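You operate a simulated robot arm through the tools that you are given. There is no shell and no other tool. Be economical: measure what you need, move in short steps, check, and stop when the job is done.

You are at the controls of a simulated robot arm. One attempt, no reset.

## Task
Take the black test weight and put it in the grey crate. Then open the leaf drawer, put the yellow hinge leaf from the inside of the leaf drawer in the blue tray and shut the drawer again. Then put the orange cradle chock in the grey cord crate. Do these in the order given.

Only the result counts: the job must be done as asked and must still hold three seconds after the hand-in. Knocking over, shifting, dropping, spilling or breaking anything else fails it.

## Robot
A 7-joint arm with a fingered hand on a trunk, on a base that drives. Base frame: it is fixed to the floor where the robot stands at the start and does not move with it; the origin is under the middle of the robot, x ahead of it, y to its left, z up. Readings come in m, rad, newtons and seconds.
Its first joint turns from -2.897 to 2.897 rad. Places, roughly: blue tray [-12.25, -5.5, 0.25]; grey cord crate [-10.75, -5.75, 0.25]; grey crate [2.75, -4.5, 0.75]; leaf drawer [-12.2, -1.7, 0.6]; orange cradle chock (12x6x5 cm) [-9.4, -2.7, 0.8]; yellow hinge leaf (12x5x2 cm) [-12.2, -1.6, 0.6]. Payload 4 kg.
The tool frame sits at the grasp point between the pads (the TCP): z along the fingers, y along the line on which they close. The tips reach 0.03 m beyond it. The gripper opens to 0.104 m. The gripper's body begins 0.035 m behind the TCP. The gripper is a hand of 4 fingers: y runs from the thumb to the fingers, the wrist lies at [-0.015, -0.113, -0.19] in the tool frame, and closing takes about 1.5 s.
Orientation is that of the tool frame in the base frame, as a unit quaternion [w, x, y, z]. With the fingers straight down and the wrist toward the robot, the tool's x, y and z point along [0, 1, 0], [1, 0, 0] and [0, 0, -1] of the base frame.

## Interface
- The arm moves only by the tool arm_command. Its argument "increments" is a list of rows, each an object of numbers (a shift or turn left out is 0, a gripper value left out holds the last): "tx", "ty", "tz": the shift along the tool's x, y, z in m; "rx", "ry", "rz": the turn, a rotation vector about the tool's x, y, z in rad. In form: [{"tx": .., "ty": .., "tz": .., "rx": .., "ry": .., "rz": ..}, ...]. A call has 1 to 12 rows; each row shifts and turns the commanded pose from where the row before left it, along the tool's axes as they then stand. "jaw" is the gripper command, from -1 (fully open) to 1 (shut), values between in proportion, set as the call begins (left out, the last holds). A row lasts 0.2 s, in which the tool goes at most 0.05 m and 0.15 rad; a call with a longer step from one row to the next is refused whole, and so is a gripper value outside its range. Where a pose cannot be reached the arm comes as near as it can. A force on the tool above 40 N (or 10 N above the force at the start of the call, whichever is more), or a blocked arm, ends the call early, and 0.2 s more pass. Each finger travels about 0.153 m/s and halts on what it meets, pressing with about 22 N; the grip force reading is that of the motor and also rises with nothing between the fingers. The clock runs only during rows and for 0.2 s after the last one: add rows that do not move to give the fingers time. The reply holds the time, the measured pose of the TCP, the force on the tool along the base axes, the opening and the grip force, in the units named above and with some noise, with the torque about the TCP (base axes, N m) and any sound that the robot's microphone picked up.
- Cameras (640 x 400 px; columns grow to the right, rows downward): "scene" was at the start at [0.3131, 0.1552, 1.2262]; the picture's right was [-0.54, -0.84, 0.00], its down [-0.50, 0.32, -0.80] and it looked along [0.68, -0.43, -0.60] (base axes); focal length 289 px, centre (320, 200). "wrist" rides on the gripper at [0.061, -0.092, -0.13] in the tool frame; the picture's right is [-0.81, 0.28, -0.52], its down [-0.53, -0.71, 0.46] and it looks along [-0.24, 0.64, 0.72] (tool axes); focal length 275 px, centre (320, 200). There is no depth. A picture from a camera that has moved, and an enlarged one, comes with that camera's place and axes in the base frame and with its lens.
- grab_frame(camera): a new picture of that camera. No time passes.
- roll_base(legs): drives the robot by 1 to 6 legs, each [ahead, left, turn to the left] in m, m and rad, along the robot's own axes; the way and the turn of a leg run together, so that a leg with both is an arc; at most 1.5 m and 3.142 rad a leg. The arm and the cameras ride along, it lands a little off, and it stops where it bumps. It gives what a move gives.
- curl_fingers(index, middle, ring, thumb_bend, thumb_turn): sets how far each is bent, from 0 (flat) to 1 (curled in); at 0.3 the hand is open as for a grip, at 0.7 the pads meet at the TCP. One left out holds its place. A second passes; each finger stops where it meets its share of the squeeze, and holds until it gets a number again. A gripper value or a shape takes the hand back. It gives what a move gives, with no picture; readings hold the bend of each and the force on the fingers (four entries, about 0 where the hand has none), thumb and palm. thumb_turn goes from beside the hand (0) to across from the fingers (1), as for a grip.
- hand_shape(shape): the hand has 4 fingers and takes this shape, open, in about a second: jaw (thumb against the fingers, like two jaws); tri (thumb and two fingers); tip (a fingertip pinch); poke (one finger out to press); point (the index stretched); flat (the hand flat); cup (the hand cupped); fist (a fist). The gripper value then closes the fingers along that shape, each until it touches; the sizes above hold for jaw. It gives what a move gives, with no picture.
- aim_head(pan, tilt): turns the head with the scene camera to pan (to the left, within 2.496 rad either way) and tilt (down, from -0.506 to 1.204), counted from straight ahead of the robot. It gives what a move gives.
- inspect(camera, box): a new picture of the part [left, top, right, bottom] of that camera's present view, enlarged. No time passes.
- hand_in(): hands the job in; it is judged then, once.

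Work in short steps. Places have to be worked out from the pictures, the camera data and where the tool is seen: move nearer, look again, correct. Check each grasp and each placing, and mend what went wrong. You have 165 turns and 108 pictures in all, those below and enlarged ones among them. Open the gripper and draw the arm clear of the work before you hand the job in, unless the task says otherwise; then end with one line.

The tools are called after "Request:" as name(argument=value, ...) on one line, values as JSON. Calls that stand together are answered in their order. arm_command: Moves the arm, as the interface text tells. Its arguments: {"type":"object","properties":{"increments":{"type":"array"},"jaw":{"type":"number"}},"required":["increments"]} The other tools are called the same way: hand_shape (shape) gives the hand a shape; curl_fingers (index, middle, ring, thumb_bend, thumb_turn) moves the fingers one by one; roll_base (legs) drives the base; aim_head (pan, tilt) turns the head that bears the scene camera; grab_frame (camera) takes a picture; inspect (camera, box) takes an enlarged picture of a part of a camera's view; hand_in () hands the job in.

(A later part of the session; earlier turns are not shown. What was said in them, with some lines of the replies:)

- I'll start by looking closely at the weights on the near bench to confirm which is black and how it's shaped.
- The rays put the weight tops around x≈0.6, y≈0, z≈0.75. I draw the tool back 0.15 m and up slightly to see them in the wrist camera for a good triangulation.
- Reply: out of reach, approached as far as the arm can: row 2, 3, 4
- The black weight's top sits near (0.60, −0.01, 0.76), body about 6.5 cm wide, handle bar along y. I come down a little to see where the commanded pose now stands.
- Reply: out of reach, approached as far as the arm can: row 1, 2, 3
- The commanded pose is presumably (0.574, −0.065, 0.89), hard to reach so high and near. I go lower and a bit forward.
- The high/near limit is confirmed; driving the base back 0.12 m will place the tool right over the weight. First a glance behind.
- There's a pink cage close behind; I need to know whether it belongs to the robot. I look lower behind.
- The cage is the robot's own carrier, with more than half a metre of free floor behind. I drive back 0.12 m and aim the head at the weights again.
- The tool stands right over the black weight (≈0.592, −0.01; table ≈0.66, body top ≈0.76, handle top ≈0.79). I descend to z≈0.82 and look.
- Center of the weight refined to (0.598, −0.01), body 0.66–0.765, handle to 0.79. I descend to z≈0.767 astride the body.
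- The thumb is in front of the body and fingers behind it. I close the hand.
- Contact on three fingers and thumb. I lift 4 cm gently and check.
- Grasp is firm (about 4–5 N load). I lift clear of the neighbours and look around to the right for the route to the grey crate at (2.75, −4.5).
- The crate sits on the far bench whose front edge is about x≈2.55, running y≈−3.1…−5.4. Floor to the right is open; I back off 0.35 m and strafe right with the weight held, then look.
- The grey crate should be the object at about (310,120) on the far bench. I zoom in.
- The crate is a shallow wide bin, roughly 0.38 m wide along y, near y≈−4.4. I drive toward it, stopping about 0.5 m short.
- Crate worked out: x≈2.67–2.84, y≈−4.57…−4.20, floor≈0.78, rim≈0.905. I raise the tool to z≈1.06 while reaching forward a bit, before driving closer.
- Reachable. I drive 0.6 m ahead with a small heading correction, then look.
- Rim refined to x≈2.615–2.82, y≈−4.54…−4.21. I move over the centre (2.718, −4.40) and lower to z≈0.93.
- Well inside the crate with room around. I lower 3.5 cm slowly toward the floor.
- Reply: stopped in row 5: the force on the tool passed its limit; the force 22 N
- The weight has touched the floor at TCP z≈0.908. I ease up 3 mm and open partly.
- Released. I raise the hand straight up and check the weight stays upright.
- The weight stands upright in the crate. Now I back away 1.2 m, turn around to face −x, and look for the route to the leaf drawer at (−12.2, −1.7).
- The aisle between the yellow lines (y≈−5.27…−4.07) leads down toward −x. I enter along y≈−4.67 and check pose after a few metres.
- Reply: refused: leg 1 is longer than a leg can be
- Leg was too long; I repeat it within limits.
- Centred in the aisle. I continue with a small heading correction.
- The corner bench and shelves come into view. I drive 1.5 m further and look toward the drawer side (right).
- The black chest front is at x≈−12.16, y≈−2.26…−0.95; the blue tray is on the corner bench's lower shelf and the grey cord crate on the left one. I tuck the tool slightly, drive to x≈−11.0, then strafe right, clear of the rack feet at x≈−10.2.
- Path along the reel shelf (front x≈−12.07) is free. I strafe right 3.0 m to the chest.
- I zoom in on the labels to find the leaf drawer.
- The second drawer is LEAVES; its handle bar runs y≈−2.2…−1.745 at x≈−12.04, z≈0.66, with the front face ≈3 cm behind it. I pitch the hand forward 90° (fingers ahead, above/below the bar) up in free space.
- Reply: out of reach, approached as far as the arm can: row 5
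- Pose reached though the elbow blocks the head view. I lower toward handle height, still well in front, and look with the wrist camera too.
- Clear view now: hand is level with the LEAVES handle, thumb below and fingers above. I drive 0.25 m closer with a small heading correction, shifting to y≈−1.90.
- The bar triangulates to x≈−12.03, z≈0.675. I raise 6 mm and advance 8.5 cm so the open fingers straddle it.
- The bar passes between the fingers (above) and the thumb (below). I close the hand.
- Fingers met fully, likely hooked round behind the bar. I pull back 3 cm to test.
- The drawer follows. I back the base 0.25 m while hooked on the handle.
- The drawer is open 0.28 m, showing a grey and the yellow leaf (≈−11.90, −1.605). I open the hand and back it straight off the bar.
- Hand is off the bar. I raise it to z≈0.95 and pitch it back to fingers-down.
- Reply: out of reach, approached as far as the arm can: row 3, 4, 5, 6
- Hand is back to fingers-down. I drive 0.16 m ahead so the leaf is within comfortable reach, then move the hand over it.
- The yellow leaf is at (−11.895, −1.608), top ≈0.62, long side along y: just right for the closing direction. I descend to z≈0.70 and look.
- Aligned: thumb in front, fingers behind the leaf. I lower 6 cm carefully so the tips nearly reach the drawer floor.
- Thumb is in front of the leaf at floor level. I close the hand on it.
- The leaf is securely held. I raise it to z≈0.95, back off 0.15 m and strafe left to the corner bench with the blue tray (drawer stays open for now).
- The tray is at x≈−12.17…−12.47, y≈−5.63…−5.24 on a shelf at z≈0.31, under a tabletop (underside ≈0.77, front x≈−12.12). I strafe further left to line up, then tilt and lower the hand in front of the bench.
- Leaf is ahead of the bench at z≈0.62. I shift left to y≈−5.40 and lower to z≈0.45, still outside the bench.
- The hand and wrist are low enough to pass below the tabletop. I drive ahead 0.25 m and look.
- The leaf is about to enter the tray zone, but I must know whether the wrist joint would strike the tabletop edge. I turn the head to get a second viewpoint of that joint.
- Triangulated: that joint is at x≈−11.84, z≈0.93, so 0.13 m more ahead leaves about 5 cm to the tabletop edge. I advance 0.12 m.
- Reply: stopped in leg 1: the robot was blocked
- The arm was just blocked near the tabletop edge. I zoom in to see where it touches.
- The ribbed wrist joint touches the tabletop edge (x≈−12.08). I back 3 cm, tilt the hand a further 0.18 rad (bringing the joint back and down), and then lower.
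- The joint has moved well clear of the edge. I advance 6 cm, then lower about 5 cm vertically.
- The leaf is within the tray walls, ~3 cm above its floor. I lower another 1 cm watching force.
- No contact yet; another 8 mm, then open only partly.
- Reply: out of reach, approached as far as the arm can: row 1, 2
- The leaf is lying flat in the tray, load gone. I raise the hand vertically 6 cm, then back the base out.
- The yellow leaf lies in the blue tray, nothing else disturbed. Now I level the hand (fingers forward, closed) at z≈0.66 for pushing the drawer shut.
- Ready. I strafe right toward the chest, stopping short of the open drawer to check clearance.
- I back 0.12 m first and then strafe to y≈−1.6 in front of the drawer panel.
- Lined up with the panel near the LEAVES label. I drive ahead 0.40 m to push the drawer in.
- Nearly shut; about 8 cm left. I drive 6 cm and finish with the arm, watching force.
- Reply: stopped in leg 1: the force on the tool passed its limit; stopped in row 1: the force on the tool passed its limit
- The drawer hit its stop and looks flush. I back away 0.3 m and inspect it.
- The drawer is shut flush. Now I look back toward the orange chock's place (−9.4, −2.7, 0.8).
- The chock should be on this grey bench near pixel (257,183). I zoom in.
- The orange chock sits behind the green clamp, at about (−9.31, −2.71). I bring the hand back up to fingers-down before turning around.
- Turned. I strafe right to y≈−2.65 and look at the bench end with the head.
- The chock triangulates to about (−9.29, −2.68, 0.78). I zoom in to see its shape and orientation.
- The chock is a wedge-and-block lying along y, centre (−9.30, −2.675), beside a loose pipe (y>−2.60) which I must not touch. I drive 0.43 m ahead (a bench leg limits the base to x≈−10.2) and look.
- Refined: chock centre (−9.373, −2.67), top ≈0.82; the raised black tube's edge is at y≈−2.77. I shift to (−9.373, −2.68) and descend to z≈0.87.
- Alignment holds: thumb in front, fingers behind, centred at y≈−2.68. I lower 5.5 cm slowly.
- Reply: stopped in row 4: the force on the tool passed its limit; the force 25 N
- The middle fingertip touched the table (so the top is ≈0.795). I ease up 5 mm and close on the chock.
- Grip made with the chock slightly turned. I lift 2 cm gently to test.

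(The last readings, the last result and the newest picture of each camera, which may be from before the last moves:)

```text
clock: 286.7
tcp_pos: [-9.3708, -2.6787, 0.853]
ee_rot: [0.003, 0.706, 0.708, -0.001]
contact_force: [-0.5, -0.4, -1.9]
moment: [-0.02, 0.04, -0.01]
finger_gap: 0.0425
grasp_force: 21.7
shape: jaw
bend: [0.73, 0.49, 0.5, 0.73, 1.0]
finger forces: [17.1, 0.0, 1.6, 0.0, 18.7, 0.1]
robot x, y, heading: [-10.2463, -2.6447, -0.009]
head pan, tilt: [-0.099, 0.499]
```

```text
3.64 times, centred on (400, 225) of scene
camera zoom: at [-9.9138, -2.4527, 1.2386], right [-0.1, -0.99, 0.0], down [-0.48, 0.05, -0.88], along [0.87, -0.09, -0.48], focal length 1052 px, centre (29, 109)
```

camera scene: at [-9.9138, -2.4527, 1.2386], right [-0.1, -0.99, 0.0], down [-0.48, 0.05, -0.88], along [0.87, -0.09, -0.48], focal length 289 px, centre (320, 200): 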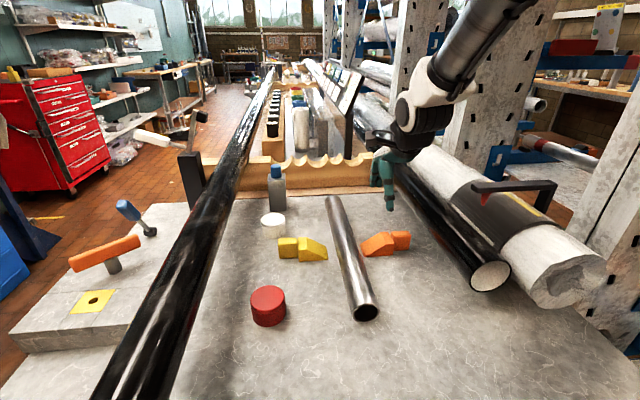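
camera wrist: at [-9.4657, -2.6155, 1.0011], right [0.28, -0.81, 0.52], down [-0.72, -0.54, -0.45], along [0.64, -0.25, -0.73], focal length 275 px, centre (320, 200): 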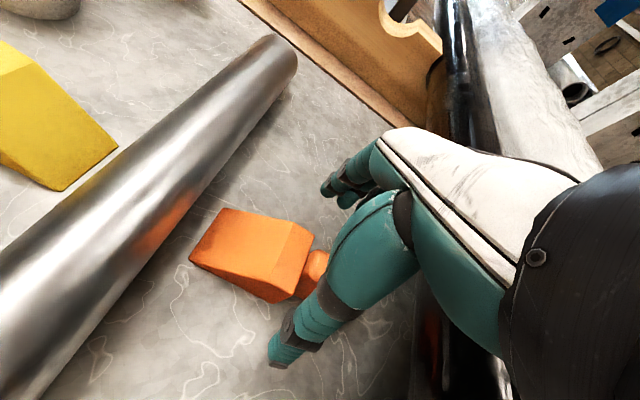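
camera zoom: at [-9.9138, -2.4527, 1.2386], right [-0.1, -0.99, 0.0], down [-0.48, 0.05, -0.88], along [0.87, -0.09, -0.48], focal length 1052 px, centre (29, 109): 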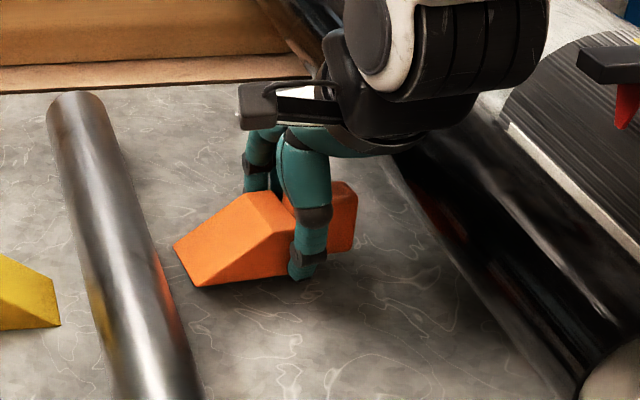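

Held. I lift clear to z≈0.97, then back out 0.76 m and turn right to face the wall benches (−y).

Request:
arm_command(increments=[{"tz": -0.02}, {"tz": -0.03}, {"tz": -0.03}, {"tz": -0.03}, {}])

Request:
roll_base(legs=[[-0.78, 0, 0]])

Request:
roll_base(legs=[[0, 0, -1.565], [1.5, 0, 0]])

Request:
aim_head(pan=0.1, tilt=0.6)

Request:
grab_frame(camera="scene")

```text
clock: 287.9
tcp_pos: [-9.373, -2.6779, 0.9642]
ee_rot: [0.004, 0.706, 0.708, 0.0]
contact_force: [0.1, -0.8, -1.3]
moment: [-0.04, 0.04, -0.01]
finger_gap: 0.0424
grasp_force: 21.8
shape: jaw
bend: [0.73, 0.49, 0.5, 0.73, 1.0]
finger forces: [17.2, 0.0, 1.6, 0.0, 18.7, 0.0]
robot x, y, heading: [-10.2433, -2.6429, -0.004]
head pan, tilt: [-0.099, 0.499]
```

```text
clock: 292.1
tcp_pos: [-10.1571, -2.6748, 0.9622]
ee_rot: [0.004, 0.707, 0.708, 0.0]
contact_force: [0.0, 0.1, -2.0]
moment: [-0.02, -0.01, -0.01]
finger_gap: 0.0427
grasp_force: 22.4
shape: jaw
bend: [0.73, 0.49, 0.5, 0.73, 1.0]
finger forces: [17.2, 0.1, 1.6, 0.0, 18.8, 0.0]
robot x, y, heading: [-11.0292, -2.6395, -0.007]
head pan, tilt: [-0.099, 0.499]
```

```text
clock: 303.3
tcp_pos: [-11.0445, -5.004, 0.9627]
ee_rot: [0.002, 1.0, 0.005, -0.003]
contact_force: [0.7, 1.0, -0.6]
moment: [-0.02, -0.02, 0.01]
finger_gap: 0.0422
grasp_force: 21.8
shape: jaw
bend: [0.73, 0.49, 0.5, 0.74, 1.0]
finger forces: [16.6, 0.0, 1.5, 0.0, 18.0, 0.0]
robot x, y, heading: [-11.0169, -4.1303, -1.567]
head pan, tilt: [-0.099, 0.499]
```

```text
clock: 304.1
tcp_pos: [-11.0457, -5.0041, 0.9641]
ee_rot: [0.003, 1.0, 0.005, -0.003]
contact_force: [0.9, 1.1, -0.1]
moment: [0.01, -0.02, 0.04]
finger_gap: 0.0421
grasp_force: 22.4
shape: jaw
bend: [0.73, 0.49, 0.5, 0.74, 1.0]
finger forces: [16.6, 0.0, 1.6, 0.0, 18.1, 0.0]
robot x, y, heading: [-11.0177, -4.1313, -1.565]
head pan, tilt: [0.099, 0.6]
```

```text
13 pictures are left
camera scene: at [-10.8086, -4.457, 1.2296], right [-0.99, -0.1, 0.0], down [-0.06, 0.56, -0.83], along [0.08, -0.82, -0.56], focal length 289 px, centre (320, 200)
```

scene: 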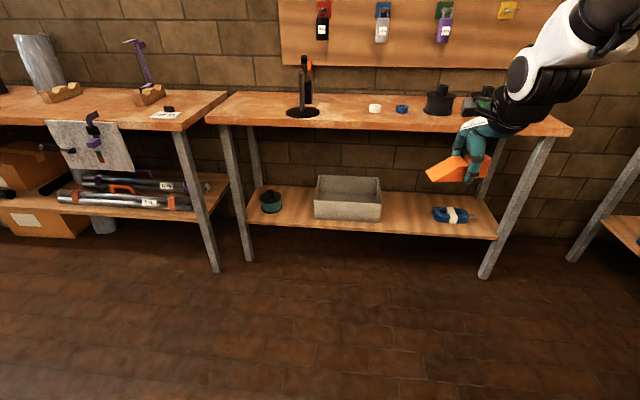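

The cord crate spans x≈−11.0…−10.66, y≈−5.64…−5.84, rim ≈0.45, under a tabletop with front y≈−5.57. I strafe left 0.21 m, then tilt and lower the hand in front of the bench.

Request:
roll_base(legs=[[0, 0.22, -0.005]])

Request:
arm_command(increments=[{"rx": -0.12, "tz": 0.03}, {"rx": -0.12, "tz": 0.04}, {"rx": -0.12, "tz": 0.04}, {"rx": -0.12, "tz": 0.04}, {"rx": -0.12, "tz": 0.04}, {"tz": 0.037, "ty": -0.025}, {"tz": 0.037, "ty": -0.025}, {"tz": 0.037, "ty": -0.025}, {"tz": 0.037, "ty": -0.025}, {"tz": 0.037, "ty": -0.025}, {}])

Request:
grab_frame(camera="scene")

```text
clock: 305.8
tcp_pos: [-10.8282, -5.004, 0.9636]
ee_rot: [0.002, 1.0, 0.003, -0.003]
contact_force: [0.7, 0.5, -1.3]
moment: [0.01, -0.01, -0.04]
finger_gap: 0.0422
grasp_force: 21.9
shape: jaw
bend: [0.73, 0.49, 0.5, 0.74, 1.0]
finger forces: [16.6, 0.0, 1.5, 0.1, 18.1, 0.0]
robot x, y, heading: [-10.7955, -4.1314, -1.571]
head pan, tilt: [0.099, 0.6]
```

```text
clock: 308.1
tcp_pos: [-10.8301, -5.0538, 0.5563]
ee_rot: [0.299, 0.954, 0.003, -0.002]
contact_force: [-0.3, -0.4, -0.5]
moment: [0.02, -0.03, 0.02]
finger_gap: 0.042
grasp_force: 22.0
shape: jaw
bend: [0.73, 0.5, 0.5, 0.74, 1.0]
finger forces: [16.0, 0.0, 1.4, 0.0, 18.0, 0.0]
robot x, y, heading: [-10.7952, -4.1347, -1.575]
head pan, tilt: [0.099, 0.6]
```

```text
12 pictures are left
camera scene: at [-10.5891, -4.4574, 1.2295], right [-0.99, -0.1, 0.0], down [-0.06, 0.56, -0.82], along [0.08, -0.82, -0.57], focal length 289 px, centre (320, 200)
```

scene: 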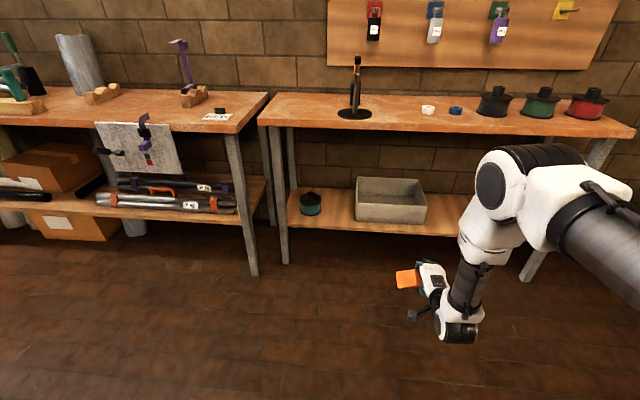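

Crate centre confirmed at x≈−10.825; the chock is lined up. I drive 0.5 m ahead and check the clearance at the tabletop.

Request:
roll_base(legs=[[0.5, 0, 0.004]])

Request:
aim_head(pan=-0.2, tilt=0.7)

Request:
grab_frame(camera="scene")

Request:
grab_frame(camera="wrist")

```text
clock: 311.1
tcp_pos: [-10.8285, -5.5532, 0.5571]
ee_rot: [0.298, 0.954, 0.004, -0.002]
contact_force: [-0.3, -0.2, -1.6]
moment: [0.01, 0.01, 0.01]
finger_gap: 0.0421
grasp_force: 21.6
shape: jaw
bend: [0.73, 0.5, 0.5, 0.74, 1.0]
finger forces: [16.0, 0.0, 1.4, 0.0, 18.0, 0.0]
robot x, y, heading: [-10.7991, -4.6304, -1.571]
head pan, tilt: [0.099, 0.6]
```

```text
clock: 311.9
tcp_pos: [-10.8286, -5.5533, 0.558]
ee_rot: [0.298, 0.955, 0.003, -0.003]
contact_force: [-0.5, -0.4, -1.7]
moment: [0.04, 0.01, 0.04]
finger_gap: 0.0421
grasp_force: 21.7
shape: jaw
bend: [0.73, 0.5, 0.5, 0.74, 1.0]
finger forces: [15.9, 0.0, 1.3, 0.1, 17.9, 0.0]
robot x, y, heading: [-10.797, -4.6324, -1.574]
head pan, tilt: [-0.201, 0.7]
```

```text
11 pictures are left
camera scene: at [-10.6144, -4.9524, 1.2209], right [-0.98, 0.2, 0.0], down [0.13, 0.63, -0.77], along [-0.15, -0.75, -0.64], focal length 289 px, centre (320, 200)
```

scene: 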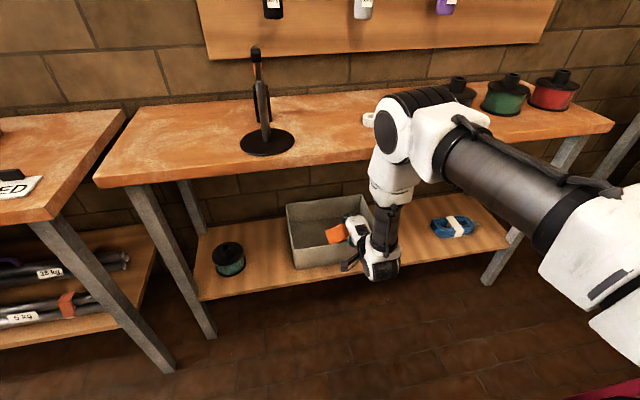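

```text
10 pictures are left
camera wrist: at [-10.7679, -5.4035, 0.6126], right [-0.81, 0.06, 0.59], down [-0.54, 0.32, -0.78], along [-0.24, -0.94, -0.23], focal length 275 px, centre (320, 200)
```

wrist: 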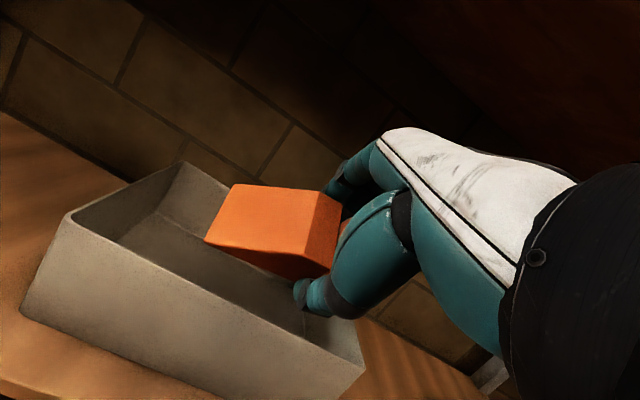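

The crate front is at y≈−5.60, back ≈−5.81. I advance another 0.145 m to bring the chock over the crate's middle.

Request:
roll_base(legs=[[0.145, 0, 0]])

Request:
grab_frame(camera="wrist")

Request:
grab_frame(camera="scene")

```text
clock: 313.2
tcp_pos: [-10.8287, -5.6998, 0.5578]
ee_rot: [0.298, 0.955, 0.004, -0.002]
contact_force: [-0.1, 0.2, -1.2]
moment: [0.01, 0.06, 0.02]
finger_gap: 0.0418
grasp_force: 22.0
shape: jaw
bend: [0.73, 0.5, 0.5, 0.74, 1.0]
finger forces: [15.9, 0.1, 1.3, 0.0, 18.0, 0.0]
robot x, y, heading: [-10.7917, -4.7767, -1.571]
head pan, tilt: [-0.201, 0.7]
```

```text
9 pictures are left
camera wrist: at [-10.7681, -5.5489, 0.6126], right [-0.81, 0.06, 0.59], down [-0.54, 0.32, -0.78], along [-0.24, -0.94, -0.23], focal length 275 px, centre (320, 200)
```

wrist: 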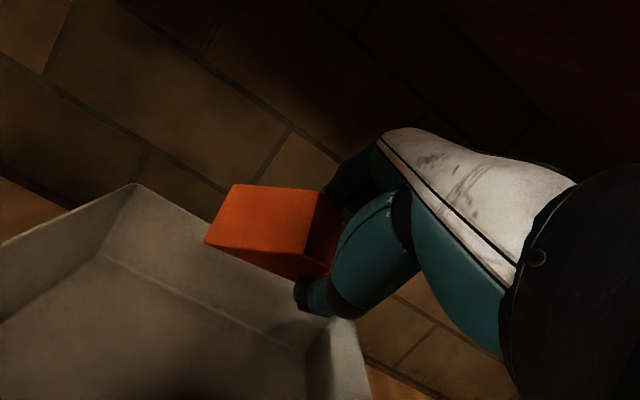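

```text
8 pictures are left
camera scene: at [-10.6145, -5.0978, 1.2209], right [-0.98, 0.2, 0.0], down [0.13, 0.63, -0.76], along [-0.15, -0.75, -0.64], focal length 289 px, centre (320, 200)
```

scene: 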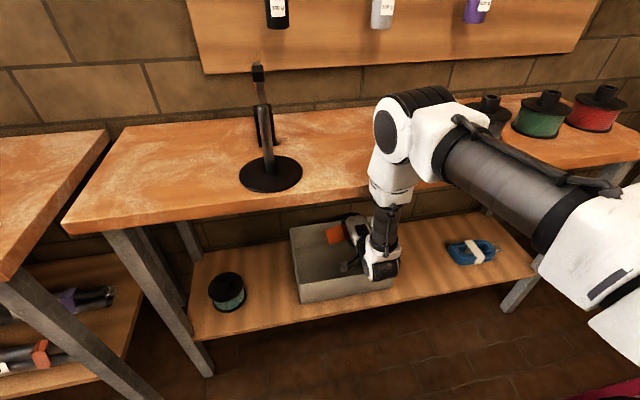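

The chock is over the crate interior with margins all round and the wrist joint behind the tabletop edge. I lower 8 cm vertically.

Request:
arm_command(increments=[{"tz": 0.0165, "ty": -0.0113}, {"tz": 0.0165, "ty": -0.0113}, {"tz": 0.0165, "ty": -0.0113}, {"tz": 0.0165, "ty": -0.0113}, {}])

Request:
grab_frame(camera="scene")

```text
clock: 314.4
tcp_pos: [-10.8291, -5.6996, 0.4767]
ee_rot: [0.298, 0.955, 0.004, -0.002]
contact_force: [0.8, 0.3, -1.6]
moment: [0.01, -0.01, 0.04]
finger_gap: 0.0421
grasp_force: 22.0
shape: jaw
bend: [0.73, 0.5, 0.5, 0.74, 1.0]
finger forces: [15.9, 0.0, 1.4, 0.0, 17.9, 0.0]
robot x, y, heading: [-10.7964, -4.7769, -1.57]
head pan, tilt: [-0.201, 0.7]
```

```text
7 pictures are left
camera scene: at [-10.6145, -5.0979, 1.2209], right [-0.98, 0.2, 0.0], down [0.13, 0.63, -0.76], along [-0.15, -0.75, -0.64], focal length 289 px, centre (320, 200)
```

scene: 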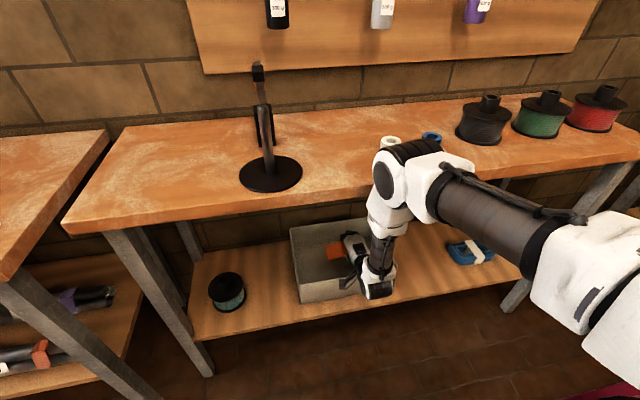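

I zoom in on the hand and crate rim for clearance.

Request:
inspect(camera="scene", box=[270, 210, 420, 310])

```text
4.00 times, centred on (345, 260) of scene
camera zoom: at [-10.6145, -5.0979, 1.2209], right [-0.98, 0.2, 0.0], down [0.13, 0.63, -0.76], along [-0.15, -0.75, -0.64], focal length 1158 px, centre (220, -40)
```

zoom: 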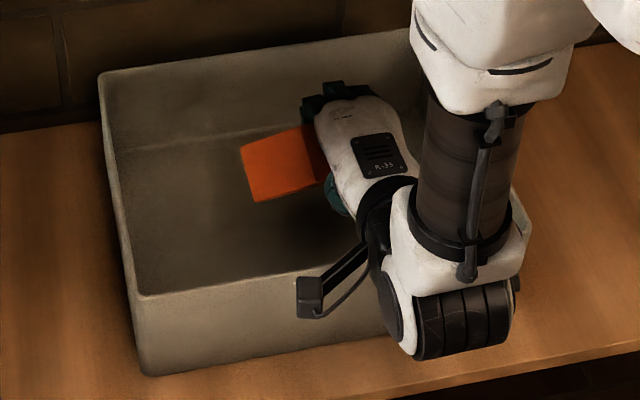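

The hand passes above the front rim with the camera bracket outside. I lower another 2.5 cm carefully.

Request:
arm_command(increments=[{"tz": 0.007, "ty": -0.005}, {"tz": 0.007, "ty": -0.005}, {"tz": 0.007, "ty": -0.005}, {}])

```text
clock: 315.4
tcp_pos: [-10.8285, -5.7004, 0.4503]
ee_rot: [0.299, 0.954, 0.004, -0.002]
contact_force: [0.8, -0.1, -1.4]
moment: [0.01, 0.02, 0.03]
finger_gap: 0.0421
grasp_force: 22.1
shape: jaw
bend: [0.73, 0.5, 0.5, 0.74, 1.0]
finger forces: [15.9, 0.1, 1.4, 0.0, 18.1, 0.1]
robot x, y, heading: [-10.7975, -4.7779, -1.573]
head pan, tilt: [-0.201, 0.7]
```

No contact. I check the rim clearance once more.

Request:
inspect(camera="scene", box=[270, 210, 420, 310])

```text
4.00 times, centred on (345, 260) of scene
camera zoom: at [-10.6145, -5.0978, 1.2209], right [-0.98, 0.2, 0.0], down [0.13, 0.63, -0.76], along [-0.15, -0.75, -0.64], focal length 1158 px, centre (220, -40)
```

zoom: 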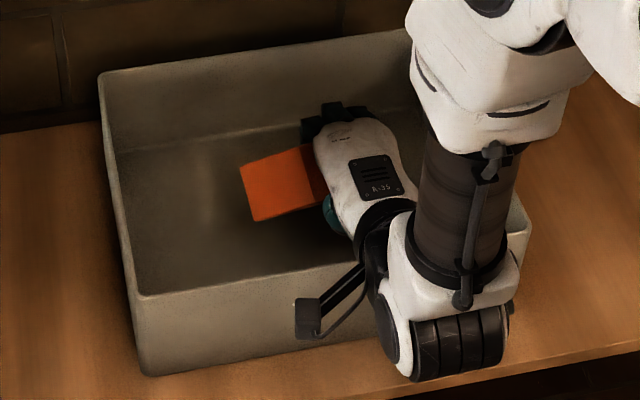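

Still clear above the rim. I lower 1.5 cm more, then open partly.

Request:
arm_command(increments=[{"tz": 0.006, "ty": -0.004}, {"tz": 0.006, "ty": -0.004}, {}])

Request:
arm_command(increments=[{}, {}, {}, {}, {}], jaw=-0.5)

Request:
inspect(camera="scene", box=[270, 210, 420, 310])

```text
clock: 316.2
tcp_pos: [-10.8296, -5.7013, 0.4377]
ee_rot: [0.298, 0.955, 0.003, -0.003]
contact_force: [0.1, 0.0, -1.7]
moment: [0.01, 0.04, 0.0]
finger_gap: 0.042
grasp_force: 22.0
shape: jaw
bend: [0.73, 0.5, 0.5, 0.74, 1.0]
finger forces: [15.9, 0.0, 1.4, 0.0, 18.0, 0.0]
robot x, y, heading: [-10.7974, -4.7786, -1.569]
head pan, tilt: [-0.201, 0.7]
```

```text
clock: 317.4
tcp_pos: [-10.8295, -5.699, 0.4377]
ee_rot: [0.298, 0.955, 0.004, -0.002]
contact_force: [-0.4, 0.1, -1.1]
moment: [0.02, -0.02, 0.0]
finger_gap: 0.0777
grasp_force: 0.1
shape: jaw
bend: [0.27, 0.36, 0.33, 0.54, 0.99]
finger forces: [0.0, 0.0, 0.0, 0.0, 0.0, 0.0]
robot x, y, heading: [-10.7982, -4.7747, -1.569]
head pan, tilt: [-0.201, 0.7]
```

```text
4.00 times, centred on (345, 260) of scene
camera zoom: at [-10.6145, -5.0978, 1.2209], right [-0.98, 0.2, 0.0], down [0.13, 0.63, -0.76], along [-0.15, -0.75, -0.64], focal length 1158 px, centre (220, -40)
```

zoom: 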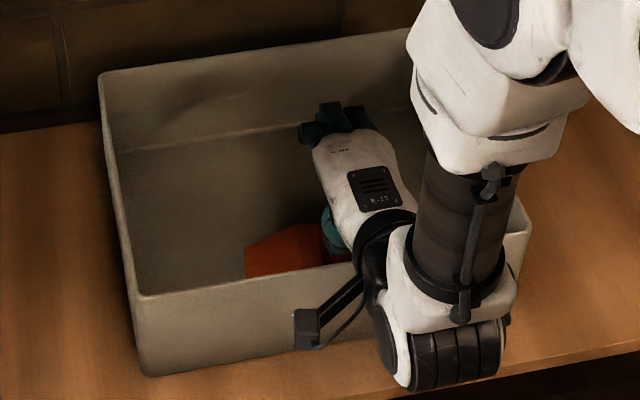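

The chock is in the crate. I raise the hand straight up 12 cm and back the base out.

Request:
arm_command(increments=[{"tz": -0.01, "ty": 0.007}, {"tz": -0.0165, "ty": 0.0113}, {"tz": -0.0165, "ty": 0.0113}, {"tz": -0.0165, "ty": 0.0113}, {"tz": -0.0165, "ty": 0.0113}, {"tz": -0.0165, "ty": 0.0113}, {}])

Request:
roll_base(legs=[[-0.6, 0, 0]])

Request:
aim_head(pan=0.1, tilt=0.6)

Request:
inspect(camera="scene", box=[240, 100, 480, 260])

```text
clock: 319.0
tcp_pos: [-10.8282, -5.6998, 0.5499]
ee_rot: [0.299, 0.954, 0.003, -0.002]
contact_force: [0.4, -0.7, 0.0]
moment: [0.01, -0.02, -0.02]
finger_gap: 0.0777
grasp_force: 0.1
shape: jaw
bend: [0.27, 0.36, 0.33, 0.54, 0.99]
finger forces: [0.1, 0.0, 0.1, 0.0, 0.0, 0.1]
robot x, y, heading: [-10.8005, -4.7772, -1.568]
head pan, tilt: [-0.201, 0.7]
```

```text
clock: 322.4
tcp_pos: [-10.8258, -5.0948, 0.5484]
ee_rot: [0.298, 0.954, 0.007, -0.001]
contact_force: [-0.4, -1.1, -0.2]
moment: [-0.02, -0.02, -0.01]
finger_gap: 0.0779
grasp_force: 0.1
shape: jaw
bend: [0.27, 0.36, 0.33, 0.54, 0.99]
finger forces: [0.1, 0.0, 0.0, 0.0, 0.0, 0.1]
robot x, y, heading: [-10.8006, -4.1692, -1.566]
head pan, tilt: [-0.201, 0.7]
```

```text
clock: 323.2
tcp_pos: [-10.8252, -5.0958, 0.5487]
ee_rot: [0.299, 0.954, 0.006, -0.001]
contact_force: [0.3, -0.2, 0.0]
moment: [0.0, -0.01, -0.01]
finger_gap: 0.0777
grasp_force: 0.1
shape: jaw
bend: [0.27, 0.36, 0.33, 0.54, 0.99]
finger forces: [0.0, 0.0, 0.0, 0.0, 0.0, 0.0]
robot x, y, heading: [-10.7975, -4.1708, -1.565]
head pan, tilt: [0.099, 0.6]
```

```text
2.50 times, centred on (360, 180) of scene
camera zoom: at [-10.5889, -4.4976, 1.2295], right [-0.99, -0.1, 0.0], down [-0.06, 0.56, -0.82], along [0.09, -0.82, -0.57], focal length 724 px, centre (220, 250)
```

zoom: 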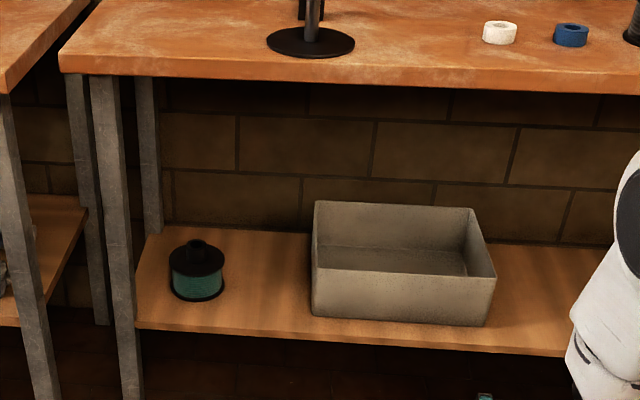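

The chock lies hidden behind the crate's front wall (seen inside just before), and nothing else moved. I open the hand fully, clear of everything, and then hand in.

Request:
arm_command(increments=[{}, {}, {}, {}], jaw=-1)

Request:
hand_in()

```text
clock: 324.2
tcp_pos: [-10.8255, -5.0955, 0.5499]
ee_rot: [0.299, 0.954, 0.006, -0.001]
contact_force: [0.7, 0.8, 0.1]
moment: [-0.01, 0.04, 0.0]
finger_gap: 0.1039
grasp_force: 0.0
shape: jaw
bend: [0.3, 0.3, 0.3, 0.3, 0.98]
finger forces: [0.0, 0.0, 0.0, 0.0, 0.0, 0.0]
robot x, y, heading: [-10.8018, -4.1747, -1.567]
head pan, tilt: [0.099, 0.6]
```

```text
The job is handed in.
```

I did all three in order and handed the job in: the black weight is in the grey crate, the yellow leaf is in the blue tray with the leaf drawer shut, and the orange chock is in the cord crate. The chock was let go a few centimetres above the crate floor, and I did not look back at the loose pipe it had been lying next to.
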